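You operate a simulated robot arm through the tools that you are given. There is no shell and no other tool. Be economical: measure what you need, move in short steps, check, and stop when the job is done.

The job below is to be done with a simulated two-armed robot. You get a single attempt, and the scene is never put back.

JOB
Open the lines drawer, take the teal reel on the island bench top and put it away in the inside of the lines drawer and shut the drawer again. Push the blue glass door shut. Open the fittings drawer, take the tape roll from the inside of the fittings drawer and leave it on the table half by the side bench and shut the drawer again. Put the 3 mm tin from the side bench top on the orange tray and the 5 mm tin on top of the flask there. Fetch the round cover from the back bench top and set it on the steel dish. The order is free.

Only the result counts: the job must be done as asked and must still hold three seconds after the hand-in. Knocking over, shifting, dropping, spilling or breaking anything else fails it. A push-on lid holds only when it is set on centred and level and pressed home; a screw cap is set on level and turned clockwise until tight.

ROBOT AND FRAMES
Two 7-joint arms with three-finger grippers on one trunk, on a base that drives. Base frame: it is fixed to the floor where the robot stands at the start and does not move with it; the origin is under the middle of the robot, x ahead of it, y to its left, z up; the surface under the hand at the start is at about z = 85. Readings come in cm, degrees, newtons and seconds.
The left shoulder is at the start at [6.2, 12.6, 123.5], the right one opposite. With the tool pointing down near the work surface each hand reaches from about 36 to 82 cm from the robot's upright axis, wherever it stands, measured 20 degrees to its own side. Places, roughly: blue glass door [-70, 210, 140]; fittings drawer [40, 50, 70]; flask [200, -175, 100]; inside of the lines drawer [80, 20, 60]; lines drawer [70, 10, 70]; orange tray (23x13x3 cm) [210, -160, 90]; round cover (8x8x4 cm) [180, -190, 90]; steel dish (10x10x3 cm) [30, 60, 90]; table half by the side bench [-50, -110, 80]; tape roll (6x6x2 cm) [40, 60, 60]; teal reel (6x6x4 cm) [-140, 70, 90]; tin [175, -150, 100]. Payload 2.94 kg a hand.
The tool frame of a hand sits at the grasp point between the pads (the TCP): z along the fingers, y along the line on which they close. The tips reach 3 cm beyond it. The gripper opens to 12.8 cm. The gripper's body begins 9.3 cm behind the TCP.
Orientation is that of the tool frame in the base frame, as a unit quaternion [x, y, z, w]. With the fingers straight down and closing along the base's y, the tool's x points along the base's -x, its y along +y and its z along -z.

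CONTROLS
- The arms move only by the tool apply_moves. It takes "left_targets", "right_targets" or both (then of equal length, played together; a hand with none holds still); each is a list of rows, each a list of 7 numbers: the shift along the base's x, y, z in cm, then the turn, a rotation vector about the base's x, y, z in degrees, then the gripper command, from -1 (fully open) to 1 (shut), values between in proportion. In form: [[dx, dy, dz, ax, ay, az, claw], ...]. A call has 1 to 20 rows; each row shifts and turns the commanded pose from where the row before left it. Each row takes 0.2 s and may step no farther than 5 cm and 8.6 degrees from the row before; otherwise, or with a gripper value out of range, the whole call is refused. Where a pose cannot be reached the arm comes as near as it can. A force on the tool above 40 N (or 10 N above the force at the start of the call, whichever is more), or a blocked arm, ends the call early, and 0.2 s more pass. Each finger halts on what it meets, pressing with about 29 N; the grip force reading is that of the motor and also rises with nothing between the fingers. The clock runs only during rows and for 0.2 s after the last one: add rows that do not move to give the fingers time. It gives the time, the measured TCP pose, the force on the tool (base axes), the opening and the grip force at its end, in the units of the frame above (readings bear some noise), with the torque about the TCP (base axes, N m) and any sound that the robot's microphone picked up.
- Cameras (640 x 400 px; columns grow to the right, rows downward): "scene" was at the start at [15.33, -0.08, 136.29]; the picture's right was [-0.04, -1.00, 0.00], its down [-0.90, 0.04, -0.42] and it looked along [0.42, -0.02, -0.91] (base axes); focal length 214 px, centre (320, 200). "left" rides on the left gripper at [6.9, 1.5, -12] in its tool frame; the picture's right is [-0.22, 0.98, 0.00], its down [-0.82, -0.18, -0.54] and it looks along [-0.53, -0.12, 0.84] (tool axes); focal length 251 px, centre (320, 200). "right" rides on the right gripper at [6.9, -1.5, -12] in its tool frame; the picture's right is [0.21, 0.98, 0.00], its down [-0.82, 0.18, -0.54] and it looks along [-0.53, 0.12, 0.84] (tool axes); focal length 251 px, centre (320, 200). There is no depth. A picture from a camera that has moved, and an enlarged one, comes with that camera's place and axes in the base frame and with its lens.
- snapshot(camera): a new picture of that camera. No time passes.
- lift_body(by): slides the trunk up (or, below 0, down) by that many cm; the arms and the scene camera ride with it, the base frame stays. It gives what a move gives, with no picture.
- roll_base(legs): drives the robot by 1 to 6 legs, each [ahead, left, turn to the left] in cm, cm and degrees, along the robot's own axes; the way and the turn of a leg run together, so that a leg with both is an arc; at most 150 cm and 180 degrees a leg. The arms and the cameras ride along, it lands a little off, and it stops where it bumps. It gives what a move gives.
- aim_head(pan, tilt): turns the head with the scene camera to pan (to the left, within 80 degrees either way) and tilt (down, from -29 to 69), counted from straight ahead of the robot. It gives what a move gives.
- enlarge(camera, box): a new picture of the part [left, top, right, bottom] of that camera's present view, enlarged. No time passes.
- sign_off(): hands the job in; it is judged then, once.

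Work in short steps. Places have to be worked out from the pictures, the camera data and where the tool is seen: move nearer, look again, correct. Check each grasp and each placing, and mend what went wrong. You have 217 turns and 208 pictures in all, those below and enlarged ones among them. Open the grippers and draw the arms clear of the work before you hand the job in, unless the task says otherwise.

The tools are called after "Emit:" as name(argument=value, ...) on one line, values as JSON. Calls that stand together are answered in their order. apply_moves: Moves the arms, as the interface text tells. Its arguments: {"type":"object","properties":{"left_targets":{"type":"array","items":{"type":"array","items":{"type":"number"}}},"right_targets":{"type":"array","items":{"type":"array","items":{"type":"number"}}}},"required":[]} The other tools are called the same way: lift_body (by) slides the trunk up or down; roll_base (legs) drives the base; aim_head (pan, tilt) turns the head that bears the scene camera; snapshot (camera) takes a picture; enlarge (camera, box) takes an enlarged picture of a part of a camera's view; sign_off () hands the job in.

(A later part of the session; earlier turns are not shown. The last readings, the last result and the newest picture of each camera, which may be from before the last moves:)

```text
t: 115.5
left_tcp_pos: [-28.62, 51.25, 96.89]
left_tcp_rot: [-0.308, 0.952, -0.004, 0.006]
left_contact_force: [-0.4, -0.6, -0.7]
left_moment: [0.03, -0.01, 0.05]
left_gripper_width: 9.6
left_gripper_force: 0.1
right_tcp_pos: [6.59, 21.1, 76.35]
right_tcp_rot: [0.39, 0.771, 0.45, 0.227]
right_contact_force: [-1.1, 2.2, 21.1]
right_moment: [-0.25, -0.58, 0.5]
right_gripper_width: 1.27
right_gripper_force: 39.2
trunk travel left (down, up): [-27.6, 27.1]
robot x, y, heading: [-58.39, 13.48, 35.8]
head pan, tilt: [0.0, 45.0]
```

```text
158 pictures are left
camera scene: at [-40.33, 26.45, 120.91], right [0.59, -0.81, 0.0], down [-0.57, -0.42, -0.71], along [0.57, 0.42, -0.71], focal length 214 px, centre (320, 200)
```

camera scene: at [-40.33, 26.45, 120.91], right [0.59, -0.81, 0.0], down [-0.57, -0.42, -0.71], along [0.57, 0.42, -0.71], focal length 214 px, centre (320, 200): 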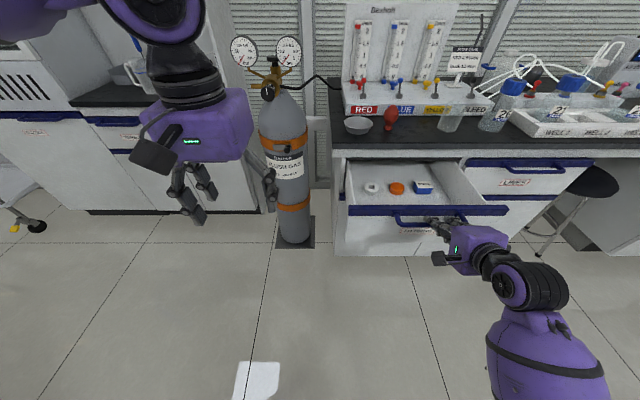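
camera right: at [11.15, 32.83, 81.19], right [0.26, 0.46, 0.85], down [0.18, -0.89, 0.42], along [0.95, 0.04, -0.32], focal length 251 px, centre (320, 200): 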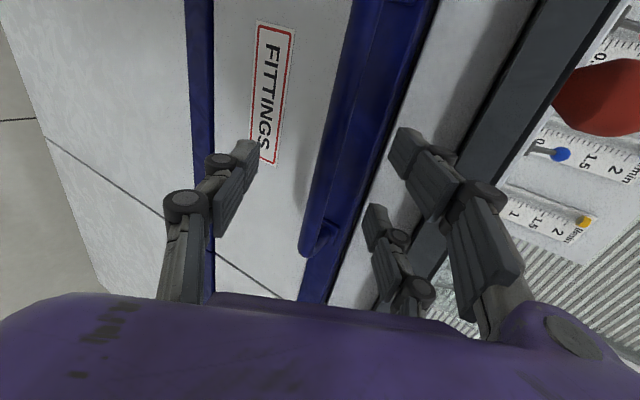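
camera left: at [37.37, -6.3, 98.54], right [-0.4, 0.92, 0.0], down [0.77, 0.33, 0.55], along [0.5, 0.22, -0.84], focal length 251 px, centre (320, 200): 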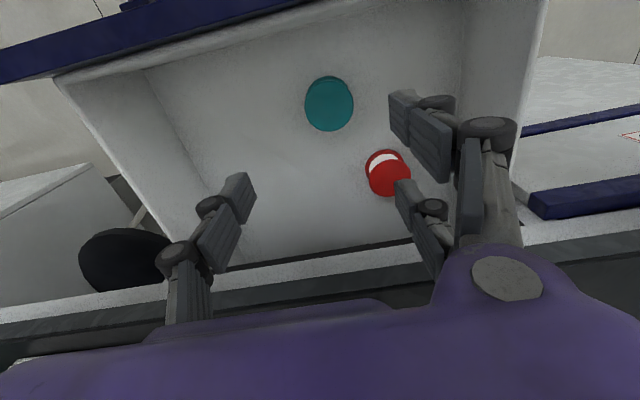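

The drawer shows three items. I enlarge to tell which is the tape roll.

Emit:
enlarge(camera="scene", box=[340, 160, 480, 240])

```text
4.57 times, centred on (410, 200) of scene
camera zoom: at [-40.33, 26.45, 120.91], right [0.59, -0.81, 0.0], down [-0.57, -0.42, -0.71], along [0.57, 0.42, -0.71], focal length 980 px, centre (-91, 200)
```

zoom: 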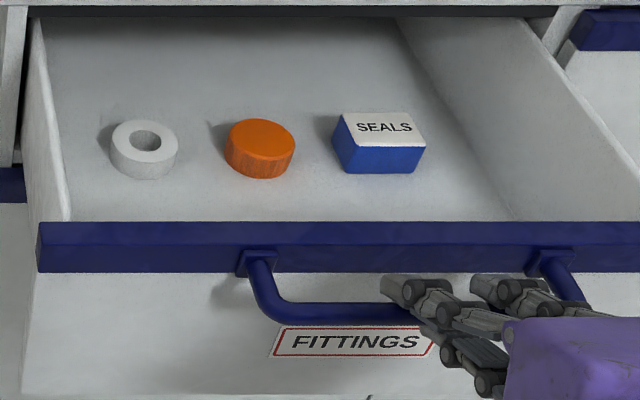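

The white ring is the tape roll, still roughly under the bench edge, so I pull the drawer 12 cm further, by base.

Emit:
roll_base(legs=[[-12, 0, 0]])

Emit:
snapshot(camera="scene")

```text
t: 116.7
left_tcp_pos: [-38.35, 44.1, 96.82]
left_tcp_rot: [-0.307, 0.952, -0.005, 0.006]
left_contact_force: [-1.7, 0.3, 0.0]
left_moment: [0.01, -0.04, 0.0]
left_gripper_width: 9.6
left_gripper_force: 0.2
right_tcp_pos: [-3.12, 13.93, 76.19]
right_tcp_rot: [0.39, 0.771, 0.451, 0.226]
right_contact_force: [-4.0, 4.5, 8.3]
right_moment: [-0.26, -0.48, 0.67]
right_gripper_width: 1.31
right_gripper_force: 39.7
trunk travel left (down, up): [-27.6, 27.1]
robot x, y, heading: [-68.43, 5.97, 36.2]
head pan, tilt: [0.0, 45.0]
```

```text
156 pictures are left
camera scene: at [-50.06, 19.33, 120.89], right [0.59, -0.81, 0.0], down [-0.57, -0.42, -0.71], along [0.57, 0.42, -0.71], focal length 214 px, centre (320, 200)
```

scene: 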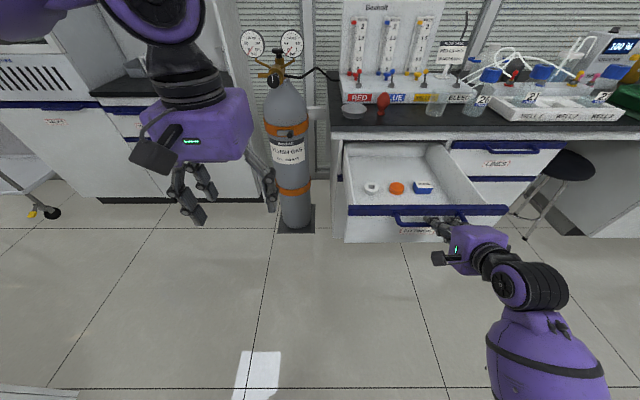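

Now I release the handle and back the hand off.

Emit:
apply_moves(right_targets=[[0, 0, 0, 0, 0, 0, -0.2], [0, 0, 0, 0, 0, 0, -0.2], [0, 0, 0, 0, 0, 0, -0.2]])

Emit:
roll_base(legs=[[-9, 0, 0], [0, -30, 0]])

Emit:
snapshot(camera="scene")

```text
t: 117.5
left_tcp_pos: [-38.18, 44.11, 96.7]
left_tcp_rot: [-0.308, 0.951, -0.003, 0.005]
left_contact_force: [0.3, 0.3, 0.6]
left_moment: [0.0, 0.0, -0.01]
left_gripper_width: 9.61
left_gripper_force: 0.1
right_tcp_pos: [-3.02, 13.86, 76.15]
right_tcp_rot: [0.391, 0.77, 0.451, 0.226]
right_contact_force: [-0.4, -0.3, 0.5]
right_moment: [0.0, 0.0, 0.0]
right_gripper_width: 7.7
right_gripper_force: 0.1
trunk travel left (down, up): [-27.6, 27.1]
robot x, y, heading: [-68.19, 6.48, 35.9]
head pan, tilt: [0.0, 45.0]
```

```text
t: 121.4
left_tcp_pos: [-28.02, 14.85, 96.76]
left_tcp_rot: [-0.311, 0.95, -0.004, 0.005]
left_contact_force: [0.2, -0.4, -0.5]
left_moment: [0.04, 0.0, -0.03]
left_gripper_width: 9.59
left_gripper_force: 0.0
right_tcp_pos: [7.32, -15.11, 76.23]
right_tcp_rot: [0.389, 0.771, 0.451, 0.225]
right_contact_force: [0.0, -0.4, -0.1]
right_moment: [-0.03, 0.0, 0.01]
right_gripper_width: 7.69
right_gripper_force: 0.0
trunk travel left (down, up): [-27.6, 27.1]
robot x, y, heading: [-57.61, -23.17, 36.1]
head pan, tilt: [0.0, 45.0]
```

```text
155 pictures are left
camera scene: at [-39.47, -9.98, 120.87], right [0.59, -0.81, 0.0], down [-0.57, -0.42, -0.71], along [0.57, 0.42, -0.71], focal length 214 px, centre (320, 200)
```

scene: 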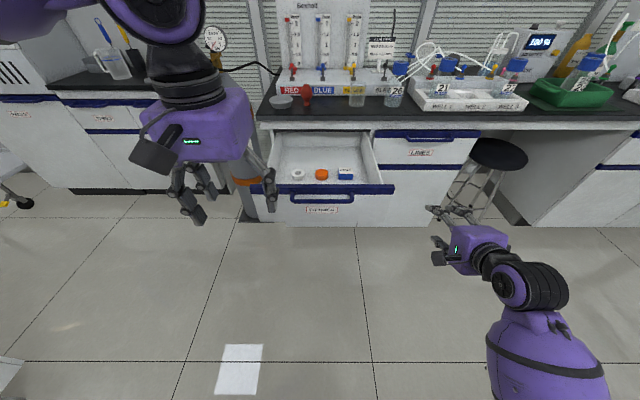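

I test whether yawing the left tool extends its reach, in free air.

Emit:
apply_moves(left_targets=[[0, 0, 0, 0, 0, 8, -0.5], [0, 0, 0, 0, 0, 8, -0.5], [0, 0, 0, 0, 0, 8, -0.5], [0, 0, 0, 0, 0, 8, -0.5], [0, 0, 0, 0, 0, 8, -0.5], [3.2, 2.4, -1, 0, 0, 0, -0.5], [3.2, 2.4, -1, 0, 0, 0, -0.5], [3.2, 2.4, -1, 0, 0, 0, -0.5], [3.2, 2.4, -1, 0, 0, 0, -0.5], [3.2, 2.4, -1, 0, 0, 0, -0.5], [3.2, 2.4, -1, 0, 0, 0, -0.5], [0, 0, 0, 0, 0, 0, -0.5]])

Emit:
snapshot(camera="scene")

```text
t: 124.0
left_tcp_pos: [-17.15, 24.2, 93.41]
left_tcp_rot: [-0.617, 0.787, -0.003, 0.006]
left_contact_force: [0.1, -0.4, 0.6]
left_moment: [-0.01, -0.03, -0.01]
left_gripper_width: 9.6
left_gripper_force: 0.1
left hand out of reach, approached as far as the arm can: row 9, 10, 11
right_tcp_pos: [7.41, -15.14, 76.17]
right_tcp_rot: [0.388, 0.772, 0.451, 0.223]
right_contact_force: [0.7, -0.9, 0.3]
right_moment: [-0.02, 0.01, 0.02]
right_gripper_width: 7.68
right_gripper_force: 0.1
trunk travel left (down, up): [-27.6, 27.1]
robot x, y, heading: [-57.9, -23.3, 36.4]
head pan, tilt: [0.0, 45.0]
```

```text
154 pictures are left
camera scene: at [-39.48, -9.96, 120.87], right [0.59, -0.81, 0.0], down [-0.57, -0.42, -0.71], along [0.57, 0.42, -0.71], focal length 214 px, centre (320, 200)
```

scene: 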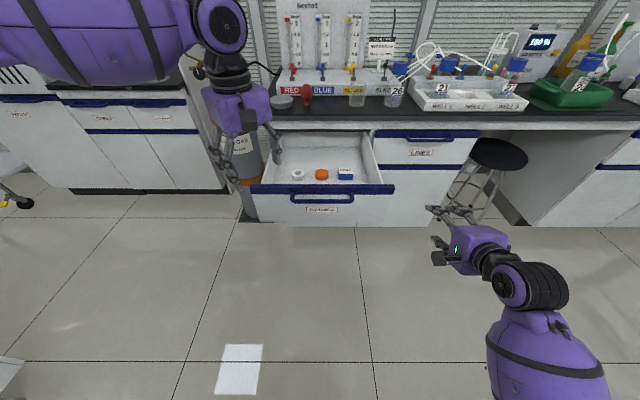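

Yaw helps a bit. I move the right hand further right for clearance, then drive 29 cm ahead.

Emit:
apply_moves(right_targets=[[1.2, -3.3, 2, 0, 0, 0, -0.2], [1.2, -3.3, 2, 0, 0, 0, -0.2], [1.2, -3.3, 2, 0, 0, 0, -0.2], [0, 0, 0, 0, 0, 0, -0.2]])

Emit:
roll_base(legs=[[29, 0, 0]])

Emit:
snapshot(camera="scene")

Emit:
snapshot(camera="left")

```text
t: 125.0
left_tcp_pos: [-17.09, 24.1, 93.47]
left_tcp_rot: [-0.617, 0.787, -0.003, 0.006]
left_contact_force: [-0.7, -0.4, -0.2]
left_moment: [-0.02, -0.02, 0.0]
left_gripper_width: 9.58
left_gripper_force: 0.0
right_tcp_pos: [10.98, -25.13, 82.13]
right_tcp_rot: [0.389, 0.772, 0.451, 0.224]
right_contact_force: [-0.1, -0.6, -0.2]
right_moment: [-0.02, -0.01, 0.0]
right_gripper_width: 7.68
right_gripper_force: 0.0
trunk travel left (down, up): [-27.6, 27.1]
robot x, y, heading: [-57.69, -23.18, 36.3]
head pan, tilt: [0.0, 45.0]
```

```text
t: 127.0
left_tcp_pos: [6.27, 41.23, 93.48]
left_tcp_rot: [-0.617, 0.787, -0.003, 0.005]
left_contact_force: [0.6, -0.2, -1.1]
left_moment: [-0.03, 0.04, 0.01]
left_gripper_width: 9.62
left_gripper_force: 0.0
right_tcp_pos: [34.21, -8.06, 82.29]
right_tcp_rot: [0.388, 0.772, 0.451, 0.224]
right_contact_force: [0.2, 0.1, 0.3]
right_moment: [-0.03, 0.0, -0.01]
right_gripper_width: 7.68
right_gripper_force: 0.1
trunk travel left (down, up): [-27.6, 27.1]
robot x, y, heading: [-34.37, -6.21, 36.3]
head pan, tilt: [0.0, 45.0]
```

```text
153 pictures are left
camera scene: at [-16.21, 7.12, 120.86], right [0.59, -0.81, 0.0], down [-0.57, -0.42, -0.71], along [0.57, 0.42, -0.71], focal length 214 px, centre (320, 200)
```

scene: 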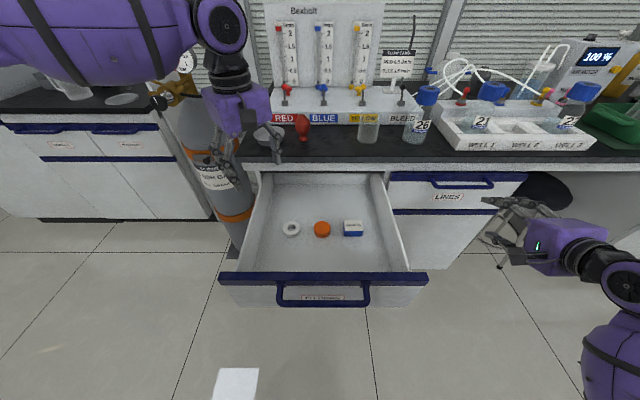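

```text
152 pictures are left
camera left: at [2.87, 34.92, 105.36], right [-0.9, 0.44, -0.01], down [0.36, 0.75, 0.55], along [0.25, 0.49, -0.84], focal length 251 px, centre (320, 200)
```

left: 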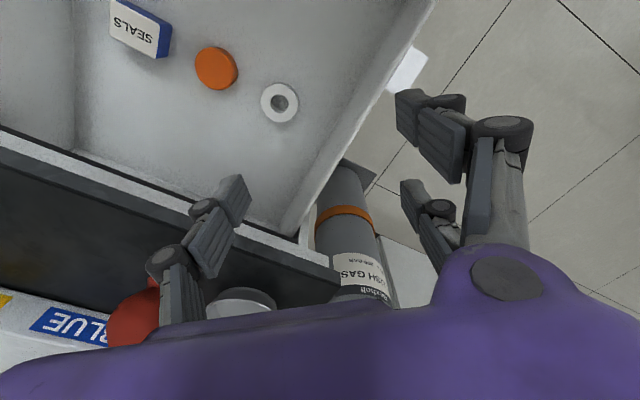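

The tape ring is at [13.0,40.0]. I shift the hand over it while staying above the drawer walls.

Emit:
apply_moves(left_targets=[[1.7, -0.3, -2, 0, 0, 0, -0.4], [1.7, -0.3, -2, 0, 0, 0, -0.4], [1.7, -0.3, -1, 0, 0, 0, -0.4], [1.6, -0.3, 0, 0, 0, 0, -0.4], [0, 0, 0, 0, 0, 0, -0.4]])

```text
t: 128.2
left_tcp_pos: [5.95, 41.7, 88.31]
left_tcp_rot: [-0.617, 0.787, -0.003, 0.007]
left_contact_force: [0.2, 0.8, 0.1]
left_moment: [0.01, 0.01, -0.02]
left_gripper_width: 8.97
left_gripper_force: 0.2
left hand out of reach, approached as far as the arm can: row 1, 2, 3, 4
right_tcp_pos: [34.3, -8.26, 82.18]
right_tcp_rot: [0.388, 0.772, 0.451, 0.225]
right_contact_force: [0.2, 0.1, 0.3]
right_moment: [-0.01, -0.01, -0.01]
right_gripper_width: 7.68
right_gripper_force: 0.0
trunk travel left (down, up): [-27.6, 27.1]
robot x, y, heading: [-34.35, -6.32, 36.1]
head pan, tilt: [0.0, 45.0]
```

Out of reach laterally, so the base must go. I check clearance between body and drawer first.

Emit:
aim_head(pan=0, tilt=69)

Emit:
snapshot(camera="scene")

```text
t: 129.1
left_tcp_pos: [5.82, 41.75, 88.23]
left_tcp_rot: [-0.617, 0.787, -0.003, 0.006]
left_contact_force: [0.5, -0.1, 0.2]
left_moment: [-0.01, -0.04, 0.02]
left_gripper_width: 8.96
left_gripper_force: 0.1
right_tcp_pos: [34.23, -8.11, 82.35]
right_tcp_rot: [0.388, 0.772, 0.451, 0.225]
right_contact_force: [0.5, -0.6, 0.5]
right_moment: [0.01, 0.01, -0.03]
right_gripper_width: 7.69
right_gripper_force: 0.0
trunk travel left (down, up): [-27.6, 27.1]
robot x, y, heading: [-34.17, -6.41, 36.6]
head pan, tilt: [0.0, 68.8]
```

```text
151 pictures are left
camera scene: at [-17.77, 5.59, 118.33], right [0.55, -0.84, 0.0], down [-0.76, -0.5, -0.42], along [0.35, 0.23, -0.91], focal length 214 px, centre (320, 200)
```

scene: 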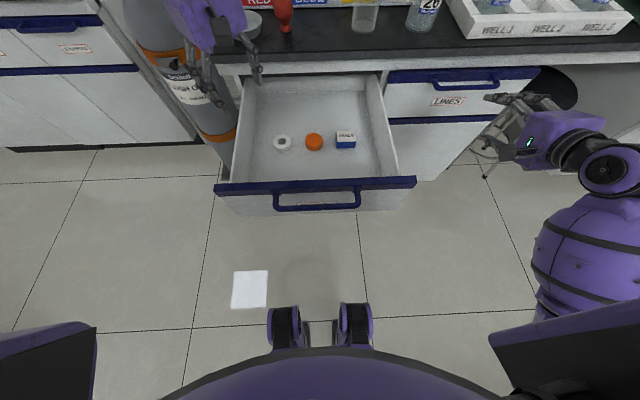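

There is ample room. I move the base 6 ahead and 5 right.

Emit:
roll_base(legs=[[6, -5, 0]])

Emit:
snapshot(camera="left")

```text
t: 130.2
left_tcp_pos: [13.73, 41.48, 88.34]
left_tcp_rot: [-0.617, 0.787, -0.003, 0.007]
left_contact_force: [0.3, -0.2, -0.8]
left_moment: [0.01, 0.05, -0.04]
left_gripper_width: 8.96
left_gripper_force: 0.1
right_tcp_pos: [42.15, -8.48, 82.13]
right_tcp_rot: [0.388, 0.772, 0.451, 0.225]
right_contact_force: [0.1, -0.3, -0.4]
right_moment: [-0.02, -0.03, 0.02]
right_gripper_width: 7.67
right_gripper_force: 0.0
trunk travel left (down, up): [-27.6, 27.1]
robot x, y, heading: [-26.99, -6.61, 36.4]
head pan, tilt: [0.0, 68.8]
```

```text
150 pictures are left
camera left: at [10.43, 35.01, 100.28], right [-0.9, 0.44, -0.01], down [0.36, 0.75, 0.55], along [0.25, 0.49, -0.84], focal length 251 px, centre (320, 200)
```

left: 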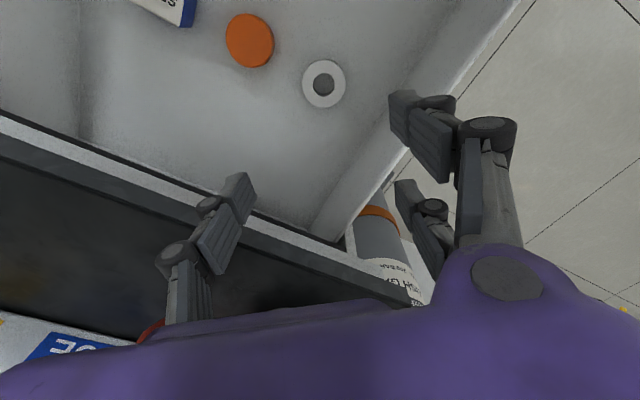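

Ring at [12.8,39.8]. I centre over it, then lower with the trunk.

Emit:
apply_moves(left_targets=[[-0.5, -0.9, 0, 0, 0, 0, -0.25], [-0.4, -0.8, 0, 0, 0, 0, -0.25], [0, 0, 0, 0, 0, 0, -0.25]])

Emit:
lift_body(by=-14)

Emit:
snapshot(camera="left")

```text
t: 131.0
left_tcp_pos: [12.9, 39.63, 88.45]
left_tcp_rot: [-0.617, 0.787, -0.002, 0.006]
left_contact_force: [0.7, 0.1, -1.3]
left_moment: [0.01, 0.0, 0.02]
left_gripper_width: 7.97
left_gripper_force: 0.0
right_tcp_pos: [42.22, -8.49, 82.33]
right_tcp_rot: [0.388, 0.771, 0.451, 0.225]
right_contact_force: [-0.7, 0.1, 0.1]
right_moment: [-0.01, 0.02, 0.05]
right_gripper_width: 7.68
right_gripper_force: 0.0
trunk travel left (down, up): [-27.6, 27.1]
robot x, y, heading: [-26.75, -6.74, 36.2]
head pan, tilt: [0.0, 68.8]
```

```text
t: 132.7
left_tcp_pos: [12.79, 39.6, 74.38]
left_tcp_rot: [-0.617, 0.787, -0.003, 0.006]
left_contact_force: [1.1, 0.0, -0.3]
left_moment: [0.04, 0.0, 0.03]
left_gripper_width: 7.98
left_gripper_force: 0.0
right_tcp_pos: [42.0, -8.58, 68.23]
right_tcp_rot: [0.388, 0.771, 0.452, 0.225]
right_contact_force: [0.2, 0.4, -0.3]
right_moment: [0.02, 0.04, 0.02]
right_gripper_width: 7.67
right_gripper_force: 0.1
trunk travel left (down, up): [-13.6, 41.1]
robot x, y, heading: [-26.49, -6.67, 36.5]
head pan, tilt: [0.0, 68.8]
```

```text
149 pictures are left
camera left: at [9.45, 33.29, 86.37], right [-0.9, 0.44, -0.01], down [0.36, 0.75, 0.55], along [0.25, 0.49, -0.84], focal length 251 px, centre (320, 200)
```

left: 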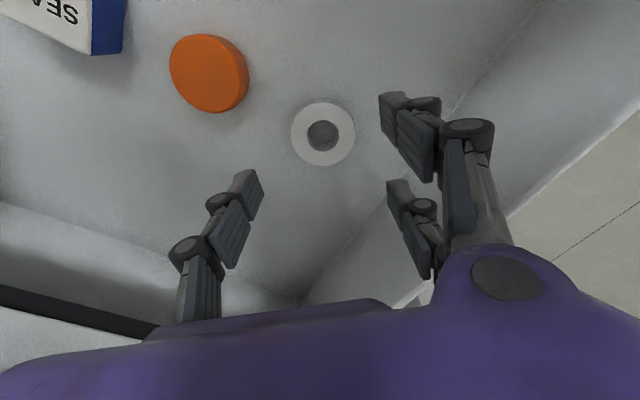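

Centred. I descend 8 cm in steps.

Emit:
apply_moves(left_targets=[[0, 0, -2, 0, 0, 0, -0.25], [0, 0, -2, 0, 0, 0, -0.25], [0, 0, -2, 0, 0, 0, -0.25], [0, 0.1, -1, 0, 0, 0, -0.25], [0, 0, -0.8, 0, 0, 0, -0.25], [0, 0, 0, 0, 0, 0, -0.25]])

Emit:
snapshot(camera="left")

```text
t: 134.1
left_tcp_pos: [12.79, 39.69, 66.48]
left_tcp_rot: [-0.617, 0.787, -0.002, 0.007]
left_contact_force: [0.0, 0.8, 0.4]
left_moment: [0.01, 0.0, 0.02]
left_gripper_width: 8.01
left_gripper_force: 0.1
right_tcp_pos: [42.06, -8.6, 68.17]
right_tcp_rot: [0.388, 0.772, 0.45, 0.225]
right_contact_force: [-0.1, -0.4, 0.0]
right_moment: [-0.01, -0.02, -0.01]
right_gripper_width: 7.69
right_gripper_force: 0.1
trunk travel left (down, up): [-13.6, 41.1]
robot x, y, heading: [-26.37, -6.85, 36.7]
head pan, tilt: [0.0, 68.8]
```

```text
148 pictures are left
camera left: at [9.47, 33.28, 78.45], right [-0.9, 0.44, -0.01], down [0.36, 0.75, 0.55], along [0.25, 0.49, -0.84], focal length 251 px, centre (320, 200)
```

left: 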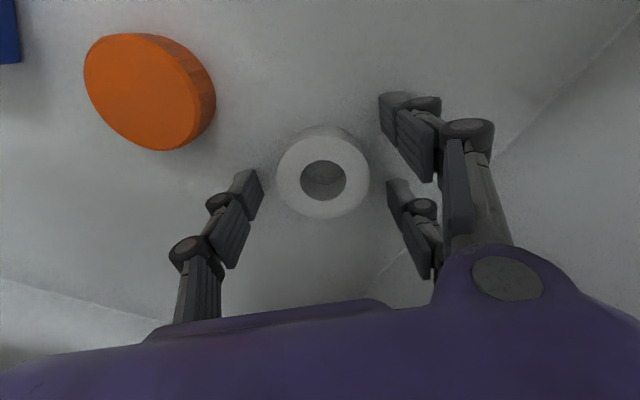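

I close on the ring, slightly lower.

Emit:
apply_moves(left_targets=[[0, 0.2, -0.4, 0, 0, 0, -0.25], [0, 0, 0, 0, 0, 0, 0.3], [0, 0, 0, 0, 0, 0, 0.5], [0, 0, 0, 0, 0, 0, 0.5], [0, 0, 2, 0, 0, 0, 0.5], [0, 0, 3, 0, 0, 0, 0.5]])

Emit:
lift_body(by=18)

Emit:
snapshot(camera="left")

```text
t: 135.5
left_tcp_pos: [12.93, 40.01, 71.02]
left_tcp_rot: [-0.617, 0.787, -0.002, 0.006]
left_contact_force: [-0.4, 1.1, -0.7]
left_moment: [0.03, -0.01, -0.02]
left_gripper_width: 4.86
left_gripper_force: 29.2
right_tcp_pos: [41.96, -8.64, 68.24]
right_tcp_rot: [0.387, 0.772, 0.451, 0.225]
right_contact_force: [0.3, -0.2, -0.1]
right_moment: [0.01, -0.03, 0.02]
right_gripper_width: 7.7
right_gripper_force: 0.2
trunk travel left (down, up): [-13.6, 41.1]
robot x, y, heading: [-26.37, -6.38, 36.4]
head pan, tilt: [0.0, 68.8]
```

```text
t: 137.5
left_tcp_pos: [12.66, 39.94, 89.68]
left_tcp_rot: [-0.617, 0.787, -0.004, 0.014]
left_contact_force: [0.3, -0.4, -0.3]
left_moment: [-0.01, 0.05, -0.01]
left_gripper_width: 4.85
left_gripper_force: 29.3
right_tcp_pos: [42.12, -8.46, 86.19]
right_tcp_rot: [0.387, 0.772, 0.451, 0.224]
right_contact_force: [0.2, 0.5, 0.4]
right_moment: [0.01, -0.02, 0.0]
right_gripper_width: 7.7
right_gripper_force: 0.2
trunk travel left (down, up): [-31.6, 23.1]
robot x, y, heading: [-26.57, -6.63, 36.1]
head pan, tilt: [0.0, 68.8]
```

```text
147 pictures are left
camera left: at [9.19, 33.6, 101.61], right [-0.9, 0.44, -0.02], down [0.36, 0.75, 0.56], along [0.26, 0.49, -0.83], focal length 251 px, centre (320, 200)
```

left: 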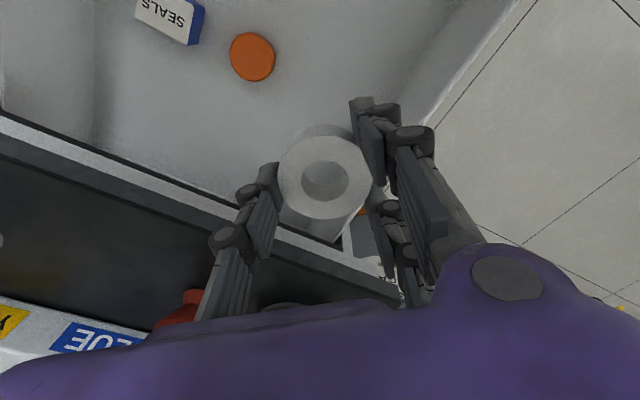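

The tape roll is held. I back the base out, tuck the left hand, and set the right fist to bar height.

Emit:
roll_base(legs=[[-30, 0, 0]])

Emit:
apply_moves(left_targets=[[-2.7, -2, 1.5, 0, 0, 0, 0.5], [-2.7, -2, 1.5, 0, 0, 0, 0.5], [-2.7, -2, 1.5, 0, 0, 0, 0.5], [-2.7, -2, 1.5, 0, 0, 0, 0.5], [-2.7, -2, 0, 0, 0, 0, 0.5], [0, 0, 0, 0, 0, 0, 0.5]], right_targets=[[-1.2, 1.6, -2, 0, 0, 0, 0.5], [-1.2, 1.6, -2, 0, 0, 0, 1], [-1.2, 1.6, -2, 0, 0, 0, 1], [-1.2, 1.6, -2, 0, 0, 0, 1], [-1.2, 1.6, -2, 0, 0, 0, 1], [0, 0, 0, 0, 0, 0, 1]])

Emit:
aim_head(pan=0, tilt=45)

Emit:
snapshot(camera="scene")

```text
t: 139.5
left_tcp_pos: [-11.02, 22.37, 89.85]
left_tcp_rot: [-0.616, 0.787, -0.004, 0.014]
left_contact_force: [-1.0, 0.2, -0.4]
left_moment: [0.0, -0.02, 0.04]
left_gripper_width: 4.79
left_gripper_force: 29.5
right_tcp_pos: [18.12, -26.21, 86.2]
right_tcp_rot: [0.389, 0.771, 0.451, 0.225]
right_contact_force: [-0.2, -0.1, 0.9]
right_moment: [0.0, -0.01, 0.03]
right_gripper_width: 7.69
right_gripper_force: 0.0
trunk travel left (down, up): [-31.6, 23.1]
robot x, y, heading: [-50.43, -24.46, 35.8]
head pan, tilt: [0.0, 68.8]
```

```text
t: 140.9
left_tcp_pos: [-24.68, 12.35, 95.73]
left_tcp_rot: [-0.617, 0.787, -0.004, 0.014]
left_contact_force: [0.9, 0.0, 0.0]
left_moment: [0.01, 0.03, -0.02]
left_gripper_width: 4.83
left_gripper_force: 28.4
right_tcp_pos: [12.03, -18.2, 76.17]
right_tcp_rot: [0.388, 0.772, 0.451, 0.225]
right_contact_force: [0.9, -0.2, -0.2]
right_moment: [0.03, -0.02, 0.0]
right_gripper_width: 0.01
right_gripper_force: 2.8
trunk travel left (down, up): [-31.6, 23.1]
robot x, y, heading: [-50.14, -24.21, 36.5]
head pan, tilt: [0.0, 68.8]
```

```text
t: 141.8
left_tcp_pos: [-24.59, 12.46, 95.69]
left_tcp_rot: [-0.617, 0.787, -0.004, 0.015]
left_contact_force: [0.2, -0.8, 0.3]
left_moment: [-0.02, 0.03, -0.02]
left_gripper_width: 4.8
left_gripper_force: 28.8
right_tcp_pos: [12.15, -18.03, 76.32]
right_tcp_rot: [0.389, 0.771, 0.452, 0.226]
right_contact_force: [0.2, -0.2, 1.0]
right_moment: [0.04, -0.01, -0.01]
right_gripper_width: 0.0
right_gripper_force: 3.0
trunk travel left (down, up): [-31.6, 23.1]
robot x, y, heading: [-50.59, -24.43, 36.4]
head pan, tilt: [0.0, 45.0]
```

```text
146 pictures are left
camera scene: at [-37.68, -7.72, 126.25], right [0.97, -0.23, 0.0], down [-0.13, -0.56, -0.82], along [0.19, 0.79, -0.58], focal length 214 px, centre (320, 200)
```

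scene: 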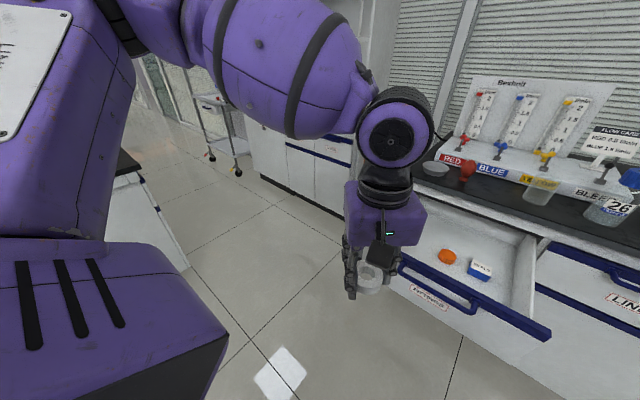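

The picture was taken with the head turned; I look again.

Emit:
aim_head(pan=-5, tilt=45)

Emit:
snapshot(camera="scene")

```text
t: 142.5
left_tcp_pos: [-24.6, 12.38, 95.78]
left_tcp_rot: [-0.616, 0.787, -0.004, 0.015]
left_contact_force: [-0.2, 0.1, -0.2]
left_moment: [-0.02, 0.02, 0.02]
left_gripper_width: 4.81
left_gripper_force: 28.7
right_tcp_pos: [12.06, -18.24, 76.13]
right_tcp_rot: [0.389, 0.771, 0.451, 0.224]
right_contact_force: [-0.3, 0.7, -0.9]
right_moment: [0.02, 0.01, 0.01]
right_gripper_width: 0.03
right_gripper_force: 2.9
trunk travel left (down, up): [-31.6, 23.1]
robot x, y, heading: [-50.16, -24.62, 36.3]
head pan, tilt: [-5.0, 45.0]
```

```text
145 pictures are left
camera scene: at [-37.66, -7.72, 126.25], right [0.97, -0.23, 0.0], down [-0.13, -0.56, -0.82], along [0.19, 0.79, -0.58], focal length 214 px, centre (320, 200)
```

scene: 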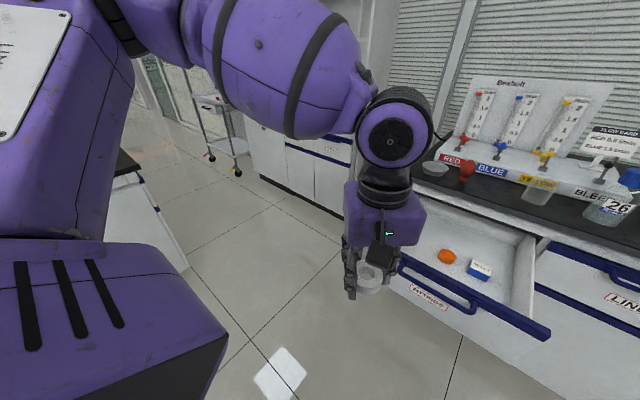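

The camera did not move; perhaps the head is caught on the raised left arm. I try another aim.

Emit:
aim_head(pan=30, tilt=30)

Emit:
aim_head(pan=0, tilt=40)

Emit:
snapshot(camera="scene")

```text
t: 143.5
left_tcp_pos: [-24.52, 12.33, 95.84]
left_tcp_rot: [-0.616, 0.787, -0.004, 0.014]
left_contact_force: [0.0, 0.2, 0.0]
left_moment: [0.01, 0.01, 0.0]
left_gripper_width: 4.78
left_gripper_force: 28.6
right_tcp_pos: [12.22, -18.12, 76.3]
right_tcp_rot: [0.39, 0.771, 0.451, 0.225]
right_contact_force: [-0.1, -0.5, 0.1]
right_moment: [-0.02, 0.04, 0.0]
right_gripper_width: 0.0
right_gripper_force: 2.9
trunk travel left (down, up): [-31.6, 23.1]
robot x, y, heading: [-50.05, -23.95, 36.3]
head pan, tilt: [30.0, 30.0]
```

```text
t: 144.4
left_tcp_pos: [-24.53, 12.28, 95.79]
left_tcp_rot: [-0.617, 0.787, -0.005, 0.014]
left_contact_force: [-0.3, -0.2, -0.5]
left_moment: [0.01, -0.01, -0.02]
left_gripper_width: 4.82
left_gripper_force: 28.6
right_tcp_pos: [11.94, -18.14, 76.25]
right_tcp_rot: [0.389, 0.771, 0.451, 0.225]
right_contact_force: [0.7, 0.5, 0.0]
right_moment: [0.0, -0.01, -0.01]
right_gripper_width: 0.01
right_gripper_force: 3.5
trunk travel left (down, up): [-31.6, 23.1]
robot x, y, heading: [-50.67, -24.29, 36.3]
head pan, tilt: [0.0, 40.0]
```

```text
144 pictures are left
camera scene: at [-32.82, -11.25, 125.54], right [0.59, -0.81, 0.0], down [-0.52, -0.38, -0.77], along [0.62, 0.45, -0.64], focal length 214 px, centre (320, 200)
```

scene: 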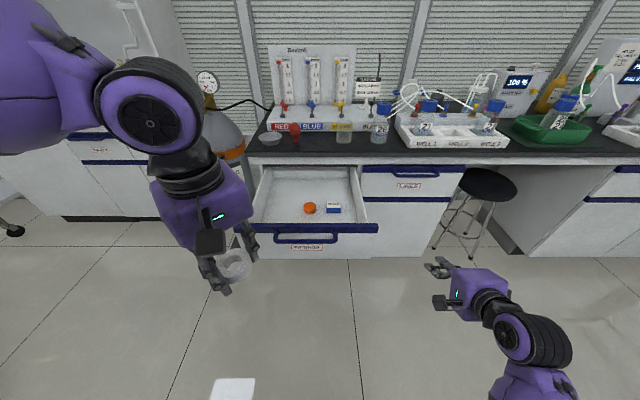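

Now I shift the base left 37 so the right fist faces the handle, then push ahead.

Emit:
apply_moves(right_targets=[[0, 0, 0.7, 0, 0, 0, 1]])

Emit:
roll_base(legs=[[0, 37, 0]])

Emit:
snapshot(camera="scene")

```text
t: 144.8
left_tcp_pos: [-24.7, 12.27, 95.85]
left_tcp_rot: [-0.617, 0.787, -0.004, 0.015]
left_contact_force: [-0.9, 0.0, -0.4]
left_moment: [-0.01, 0.0, -0.03]
left_gripper_width: 4.79
left_gripper_force: 28.9
right_tcp_pos: [12.03, -18.29, 76.8]
right_tcp_rot: [0.388, 0.771, 0.451, 0.225]
right_contact_force: [-0.5, -0.4, 0.2]
right_moment: [-0.03, -0.04, 0.01]
right_gripper_width: 0.0
right_gripper_force: 3.1
trunk travel left (down, up): [-31.6, 23.1]
robot x, y, heading: [-50.46, -24.11, 36.1]
head pan, tilt: [0.0, 40.0]
```

```text
t: 148.7
left_tcp_pos: [-46.52, 42.4, 95.68]
left_tcp_rot: [-0.615, 0.788, -0.005, 0.014]
left_contact_force: [1.0, 0.2, 0.0]
left_moment: [0.0, 0.04, 0.0]
left_gripper_width: 4.78
left_gripper_force: 29.5
right_tcp_pos: [-9.8, 11.69, 76.85]
right_tcp_rot: [0.39, 0.771, 0.451, 0.227]
right_contact_force: [0.3, 0.4, 1.1]
right_moment: [0.01, 0.0, -0.02]
right_gripper_width: 0.0
right_gripper_force: 3.1
trunk travel left (down, up): [-31.6, 23.1]
robot x, y, heading: [-72.46, 5.56, 36.2]
head pan, tilt: [0.0, 40.0]
```

```text
143 pictures are left
camera scene: at [-54.73, 18.72, 125.54], right [0.59, -0.81, 0.0], down [-0.52, -0.38, -0.77], along [0.62, 0.45, -0.64], focal length 214 px, centre (320, 200)
```

scene: 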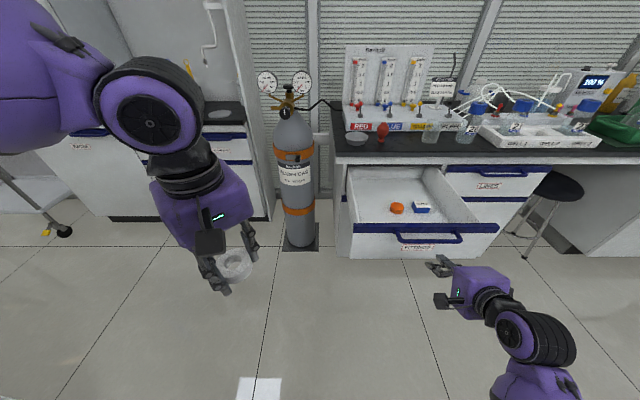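

The fist faces the bar. I push ahead 30, then look.

Emit:
roll_base(legs=[[20, 0, 0], [12, 0, 0]])

Emit:
snapshot(camera="scene")

```text
t: 151.1
left_tcp_pos: [-20.65, 61.39, 95.74]
left_tcp_rot: [-0.618, 0.786, -0.005, 0.015]
left_contact_force: [-0.3, 0.1, 0.1]
left_moment: [0.03, 0.04, -0.01]
left_gripper_width: 4.79
left_gripper_force: 28.9
right_tcp_pos: [16.05, 30.93, 76.89]
right_tcp_rot: [0.389, 0.771, 0.452, 0.225]
right_contact_force: [0.6, 0.1, -0.5]
right_moment: [-0.03, 0.0, 0.01]
right_gripper_width: 0.0
right_gripper_force: 2.8
trunk travel left (down, up): [-31.6, 23.1]
robot x, y, heading: [-45.96, 24.61, 36.2]
head pan, tilt: [0.0, 40.0]
```

```text
142 pictures are left
camera scene: at [-28.79, 37.81, 125.53], right [0.59, -0.81, 0.0], down [-0.52, -0.38, -0.77], along [0.62, 0.45, -0.64], focal length 214 px, centre (320, 200)
```

scene: 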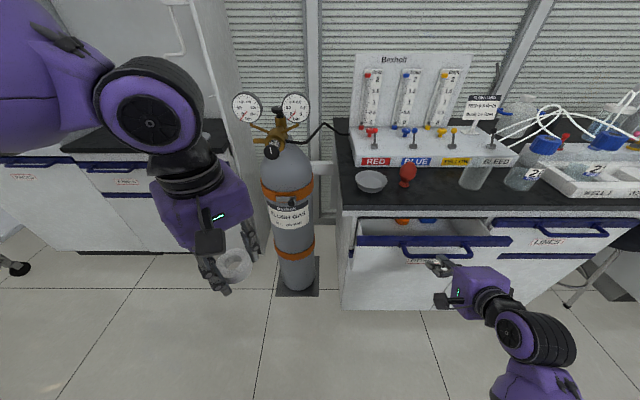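

About 8 cm remain. I push 6 by base and finish with the arm.

Emit:
roll_base(legs=[[5.5, 0, 0]])

Emit:
apply_moves(right_targets=[[0.8, 0.6, 0, 0, 0, 0, 1], [0.8, 0.6, 0, 0, 0, 0, 1], [0.8, 0.6, 0, 0, 0, 0, 1], [0.8, 0.6, 0, 0, 0, 0, 1], [0.8, 0.6, 0, 0, 0, 0, 1], [0.8, 0.6, 0, 0, 0, 0, 1]])

Emit:
enlarge(camera="scene", box=[320, 170, 560, 320])

```text
t: 152.1
left_tcp_pos: [-16.32, 64.65, 95.66]
left_tcp_rot: [-0.618, 0.786, -0.005, 0.015]
left_contact_force: [0.7, -0.2, -0.3]
left_moment: [-0.03, 0.05, -0.02]
left_gripper_width: 4.79
left_gripper_force: 29.0
right_tcp_pos: [20.58, 34.12, 76.76]
right_tcp_rot: [0.389, 0.771, 0.451, 0.225]
right_contact_force: [0.2, -0.4, 0.2]
right_moment: [0.02, 0.0, 0.02]
right_gripper_width: 0.0
right_gripper_force: 3.0
trunk travel left (down, up): [-31.6, 23.1]
robot x, y, heading: [-42.53, 28.06, 36.0]
head pan, tilt: [0.0, 40.0]
```

```text
t: 153.4
left_tcp_pos: [-16.37, 64.58, 95.89]
left_tcp_rot: [-0.618, 0.786, -0.004, 0.014]
left_contact_force: [0.4, -0.2, 0.1]
left_moment: [0.02, -0.02, -0.01]
left_gripper_width: 4.78
left_gripper_force: 29.4
right_tcp_pos: [25.07, 37.79, 77.0]
right_tcp_rot: [0.388, 0.771, 0.452, 0.225]
right_contact_force: [-6.2, -6.1, 0.9]
right_moment: [-0.08, 0.09, 0.0]
right_gripper_width: 0.01
right_gripper_force: 2.9
trunk travel left (down, up): [-31.6, 23.1]
robot x, y, heading: [-42.32, 28.05, 36.6]
head pan, tilt: [0.0, 40.0]
```

```text
2.67 times, centred on (440, 245) of scene
camera zoom: at [-24.57, 40.9, 125.55], right [0.59, -0.81, 0.0], down [-0.52, -0.38, -0.77], along [0.62, 0.45, -0.64], focal length 572 px, centre (0, 80)
```

zoom: 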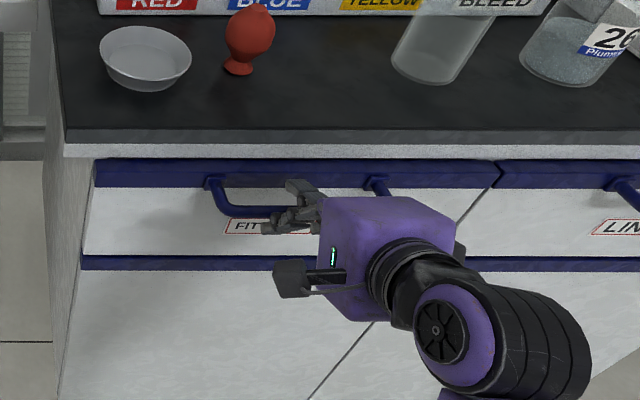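

It looks closed; I press a little more to be sure.

Emit:
apply_moves(right_targets=[[0.6, 0.4, 0, 0, 0, 0, 1], [0.6, 0.4, 0, 0, 0, 0, 1], [0.6, 0.4, 0, 0, 0, 0, 1], [0.4, 0.3, 0, 0, 0, 0, 1]])

Emit:
roll_base(legs=[[-20, 0, 0]])

Emit:
enlarge(camera="scene", box=[300, 130, 540, 280])

```text
t: 154.2
left_tcp_pos: [-16.61, 64.61, 95.86]
left_tcp_rot: [-0.617, 0.787, -0.004, 0.015]
left_contact_force: [1.0, 0.0, 0.1]
left_moment: [0.02, 0.01, -0.01]
left_gripper_width: 4.81
left_gripper_force: 29.5
right_tcp_pos: [26.41, 38.61, 77.1]
right_tcp_rot: [0.387, 0.771, 0.453, 0.224]
right_contact_force: [-18.2, -7.6, 8.3]
right_moment: [-0.17, 0.16, -0.06]
right_gripper_width: 0.59
right_gripper_force: 3.2
trunk travel left (down, up): [-31.6, 23.1]
robot x, y, heading: [-42.52, 27.82, 36.3]
head pan, tilt: [0.0, 40.0]
stopped in row 3 (right hand): the force on the tool passed its limit at 47 N (the readings are from after the stop); the commanded pose is now the measured one
```

```text
t: 155.8
left_tcp_pos: [-32.19, 52.74, 95.71]
left_tcp_rot: [-0.615, 0.789, -0.004, 0.015]
left_contact_force: [0.7, 0.1, -0.8]
left_moment: [0.01, 0.01, -0.01]
left_gripper_width: 4.82
left_gripper_force: 28.7
right_tcp_pos: [10.85, 26.77, 76.94]
right_tcp_rot: [0.389, 0.771, 0.451, 0.225]
right_contact_force: [-0.6, 0.2, 0.8]
right_moment: [0.03, 0.02, -0.01]
right_gripper_width: 0.0
right_gripper_force: 2.9
trunk travel left (down, up): [-31.6, 23.1]
robot x, y, heading: [-58.29, 16.44, 36.2]
head pan, tilt: [0.0, 40.0]
```

```text
2.67 times, centred on (420, 205) of scene
camera zoom: at [-40.41, 29.21, 125.55], right [0.59, -0.81, 0.0], down [-0.52, -0.38, -0.77], along [0.62, 0.45, -0.64], focal length 572 px, centre (53, 187)
```

zoom: 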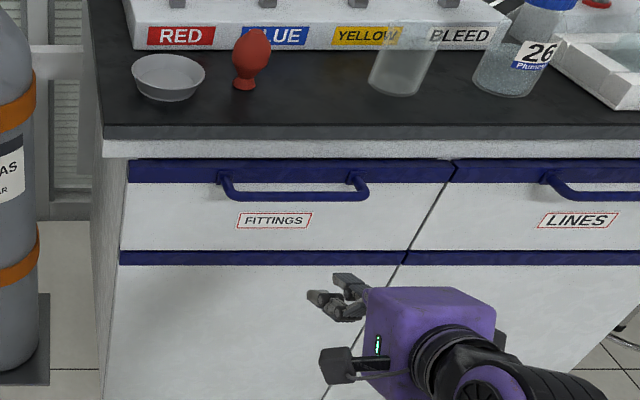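

Both drawers are flush. I bring the right hand back to pointing down and raise it for travel.

Emit:
apply_moves(right_targets=[[0, 0, 2, -5.05, 6.9, 0, 0], [0, 0, 2, -5.05, 6.9, 0, -0.5], [0, 0, 2, -5.05, 6.9, 0, -0.5], [0, 0, 2, -5.05, 6.9, 0, -0.5], [0, 0, 2, -5.05, 6.9, 0, -0.5], [0, 0, 2, -5.05, 6.9, 0, -0.5], [0, 0, 2, -5.05, 6.9, 0, -0.5], [0, 0, 0, 0, 0, 8.2, -0.5], [0, 0, 0, 0, 0, 8.2, -0.5], [0, 0, 0, 0, 0, 8.2, -0.5], [0, 0, 0, 0, 0, 8.2, -0.5], [0, 0, 0, 0, 0, 8.2, -0.5], [0, 0, 0, 0, 0, 8.2, -0.5], [0, 0, 0, 0, 0, 8.2, -0.5], [0, 0, 0, 0, 0, 8.2, -0.5], [0, 0, 0, 0, 0, 8.2, -0.5], [0, 0, 0, 0, 0, 8.2, -0.5], [0, 0, 0, 0, 0, 8, -0.5]])

Emit:
lift_body(by=20)

Emit:
roll_base(legs=[[-15, -10, 0], [0, 0, -110]])

Emit:
aim_head(pan=0, tilt=30)

Emit:
snapshot(camera="scene")

```text
t: 159.6
left_tcp_pos: [-32.1, 52.82, 95.8]
left_tcp_rot: [-0.615, 0.788, -0.005, 0.015]
left_contact_force: [-1.1, 0.6, -1.6]
left_moment: [-0.01, 0.03, -0.01]
left_gripper_width: 4.79
left_gripper_force: 28.7
right_tcp_pos: [10.81, 26.87, 90.89]
right_tcp_rot: [-0.314, 0.949, 0.005, -0.007]
right_contact_force: [0.0, -0.1, 0.1]
right_moment: [0.03, -0.03, 0.0]
right_gripper_width: 9.59
right_gripper_force: 0.0
trunk travel left (down, up): [-31.6, 23.1]
robot x, y, heading: [-58.09, 16.13, 36.3]
head pan, tilt: [0.0, 40.0]
```

```text
t: 161.8
left_tcp_pos: [-32.07, 52.81, 115.71]
left_tcp_rot: [-0.616, 0.788, -0.004, 0.014]
left_contact_force: [0.3, -0.8, -0.5]
left_moment: [-0.01, 0.0, 0.0]
left_gripper_width: 4.8
left_gripper_force: 29.4
right_tcp_pos: [10.91, 27.03, 110.8]
right_tcp_rot: [-0.31, 0.951, 0.004, -0.007]
right_contact_force: [-0.5, 0.1, 0.0]
right_moment: [-0.04, 0.03, -0.01]
right_gripper_width: 9.62
right_gripper_force: 0.1
trunk travel left (down, up): [-51.6, 3.1]
robot x, y, heading: [-58.09, 16.39, 36.1]
head pan, tilt: [0.0, 40.0]
```

```text
t: 167.9
left_tcp_pos: [-39.42, -37.94, 115.67]
left_tcp_rot: [0.298, 0.955, -0.014, 0.004]
left_contact_force: [-0.4, -0.4, -1.0]
left_moment: [-0.01, 0.03, 0.0]
left_gripper_width: 4.79
left_gripper_force: 29.0
right_tcp_pos: [-78.84, -68.91, 111.0]
right_tcp_rot: [0.604, 0.797, 0.008, 0.001]
right_contact_force: [0.0, -0.4, 0.0]
right_moment: [-0.01, 0.0, 0.05]
right_gripper_width: 9.61
right_gripper_force: 0.1
trunk travel left (down, up): [-51.6, 3.1]
robot x, y, heading: [-64.44, -0.63, -74.1]
head pan, tilt: [0.0, 40.0]
```

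```text
t: 168.6
left_tcp_pos: [-39.39, -37.76, 115.84]
left_tcp_rot: [0.297, 0.955, -0.014, 0.004]
left_contact_force: [-0.4, -0.7, -0.7]
left_moment: [0.02, 0.0, -0.01]
left_gripper_width: 4.82
left_gripper_force: 29.3
right_tcp_pos: [-78.93, -68.96, 110.91]
right_tcp_rot: [0.605, 0.796, 0.008, 0.001]
right_contact_force: [0.2, -0.2, -0.7]
right_moment: [0.03, -0.03, -0.01]
right_gripper_width: 9.54
right_gripper_force: 0.0
trunk travel left (down, up): [-51.6, 3.1]
robot x, y, heading: [-64.43, -1.15, -74.5]
head pan, tilt: [0.0, 30.0]
```

```text
139 pictures are left
camera scene: at [-60.86, -13.19, 148.85], right [-0.96, -0.27, 0.0], down [-0.13, 0.48, -0.87], along [0.23, -0.83, -0.5], focal length 214 px, centre (320, 200)
```

scene: 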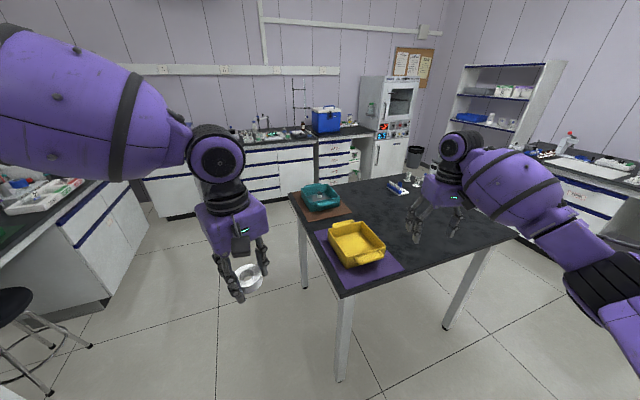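

The table's near-bench half is the strip with the two mats. I enlarge to find a free spot in that half.

Emit:
enlarge(camera="scene", box=[270, 150, 530, 312])

```text
2.46 times, centred on (400, 231) of scene
camera zoom: at [-60.86, -13.19, 148.85], right [-0.96, -0.27, 0.0], down [-0.13, 0.48, -0.87], along [0.23, -0.83, -0.5], focal length 528 px, centre (123, 124)
```

zoom: 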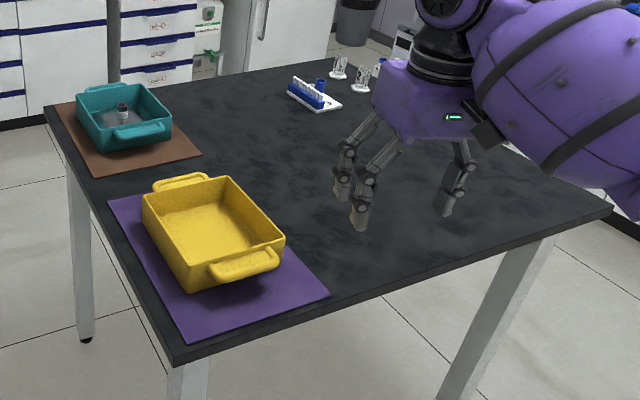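

Table free strip found: I aim the roll at about [-73,-101] (beyond the purple mat, still in the near half). I drive to face that edge.

Emit:
roll_base(legs=[[0, 0, 20.3], [0, -77, 0], [8, 0, 0]])

Emit:
aim_head(pan=15, tilt=45)

Emit:
snapshot(camera="scene")

```text
t: 177.6
left_tcp_pos: [-85.77, -78.5, 115.79]
left_tcp_rot: [0.121, 0.992, -0.014, 0.008]
left_contact_force: [0.9, 0.1, -0.9]
left_moment: [0.0, 0.0, -0.03]
left_gripper_width: 4.8
left_gripper_force: 29.3
right_tcp_pos: [-111.72, -121.45, 111.02]
right_tcp_rot: [0.452, 0.892, 0.007, -0.001]
right_contact_force: [-0.6, 0.8, 1.3]
right_moment: [0.03, 0.01, 0.02]
right_gripper_width: 9.61
right_gripper_force: 0.1
trunk travel left (down, up): [-51.6, 3.1]
robot x, y, heading: [-122.06, -52.58, -53.9]
head pan, tilt: [0.0, 30.0]
```

```text
t: 178.4
left_tcp_pos: [-85.75, -78.51, 115.79]
left_tcp_rot: [0.121, 0.993, -0.012, 0.008]
left_contact_force: [-0.5, -0.9, -0.5]
left_moment: [0.01, -0.01, -0.01]
left_gripper_width: 4.76
left_gripper_force: 29.3
right_tcp_pos: [-111.66, -121.51, 110.85]
right_tcp_rot: [0.452, 0.892, 0.007, -0.001]
right_contact_force: [-0.2, -0.6, -0.5]
right_moment: [0.0, 0.0, 0.0]
right_gripper_width: 9.61
right_gripper_force: 0.0
trunk travel left (down, up): [-51.6, 3.1]
robot x, y, heading: [-122.47, -52.57, -53.7]
head pan, tilt: [15.0, 45.0]
```

```text
137 pictures are left
camera scene: at [-113.37, -60.89, 146.59], right [-0.63, -0.78, 0.0], down [-0.55, 0.44, -0.71], along [0.55, -0.44, -0.71], focal length 214 px, centre (320, 200)
```

scene: 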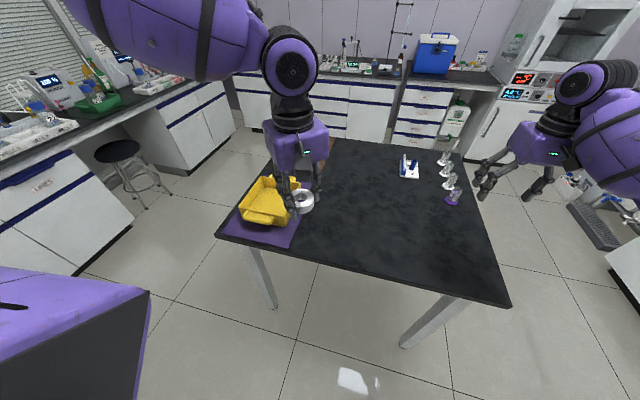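

I drive 10 cm nearer and move the left hand above the free spot, then lower.

Emit:
roll_base(legs=[[10, 0, 0]])

Emit:
apply_moves(left_targets=[[2.1, -3.2, -3, 0, 0, 0, 0.5], [2.1, -3.2, -3, 0, 0, 0, 0.5], [2.1, -3.2, -3, 0, 0, 0, 0.5], [2.1, -3.3, -3, 0, 0, 0, 0.5], [0, 0, -3, 0, 0, 0, 0.5], [0, 0, 0, 0, 0, 0, 0.5]])

Emit:
snapshot(camera="left")

Emit:
snapshot(camera="scene")

```text
t: 179.5
left_tcp_pos: [-80.0, -86.36, 115.71]
left_tcp_rot: [0.122, 0.992, -0.014, 0.007]
left_contact_force: [0.5, -0.1, -0.4]
left_moment: [-0.01, 0.02, -0.02]
left_gripper_width: 4.79
left_gripper_force: 29.3
right_tcp_pos: [-105.9, -129.37, 110.97]
right_tcp_rot: [0.452, 0.892, 0.008, -0.001]
right_contact_force: [0.3, 0.3, -0.2]
right_moment: [0.0, -0.01, -0.01]
right_gripper_width: 9.6
right_gripper_force: 0.1
trunk travel left (down, up): [-51.6, 3.1]
robot x, y, heading: [-116.53, -60.42, -54.0]
head pan, tilt: [15.0, 45.0]
```

```text
t: 180.9
left_tcp_pos: [-77.47, -89.45, 109.75]
left_tcp_rot: [0.122, 0.992, -0.013, 0.007]
left_contact_force: [0.3, 0.6, -0.1]
left_moment: [0.0, 0.0, 0.0]
left_gripper_width: 4.79
left_gripper_force: 29.0
left hand out of reach, approached as far as the arm can: row 2, 3, 4, 5
right_tcp_pos: [-105.97, -129.35, 111.04]
right_tcp_rot: [0.452, 0.892, 0.008, 0.0]
right_contact_force: [-0.7, -0.7, 0.0]
right_moment: [-0.01, -0.03, 0.01]
right_gripper_width: 9.62
right_gripper_force: 0.0
trunk travel left (down, up): [-51.6, 3.1]
robot x, y, heading: [-116.28, -60.67, -53.9]
head pan, tilt: [15.0, 45.0]
```

```text
136 pictures are left
camera left: at [-83.96, -85.95, 121.64], right [0.44, 0.9, -0.02], down [0.75, -0.36, 0.56], along [0.49, -0.26, -0.83], focal length 251 px, centre (320, 200)
```

left: 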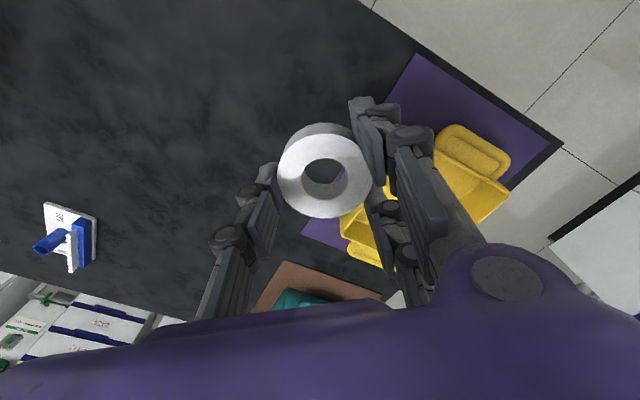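

```text
135 pictures are left
camera scene: at [-107.67, -68.73, 146.6], right [-0.63, -0.78, 0.0], down [-0.55, 0.44, -0.71], along [0.55, -0.44, -0.71], focal length 214 px, centre (320, 200)
```

scene: 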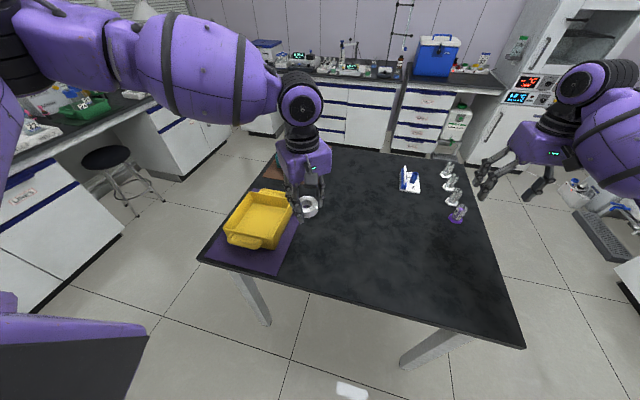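

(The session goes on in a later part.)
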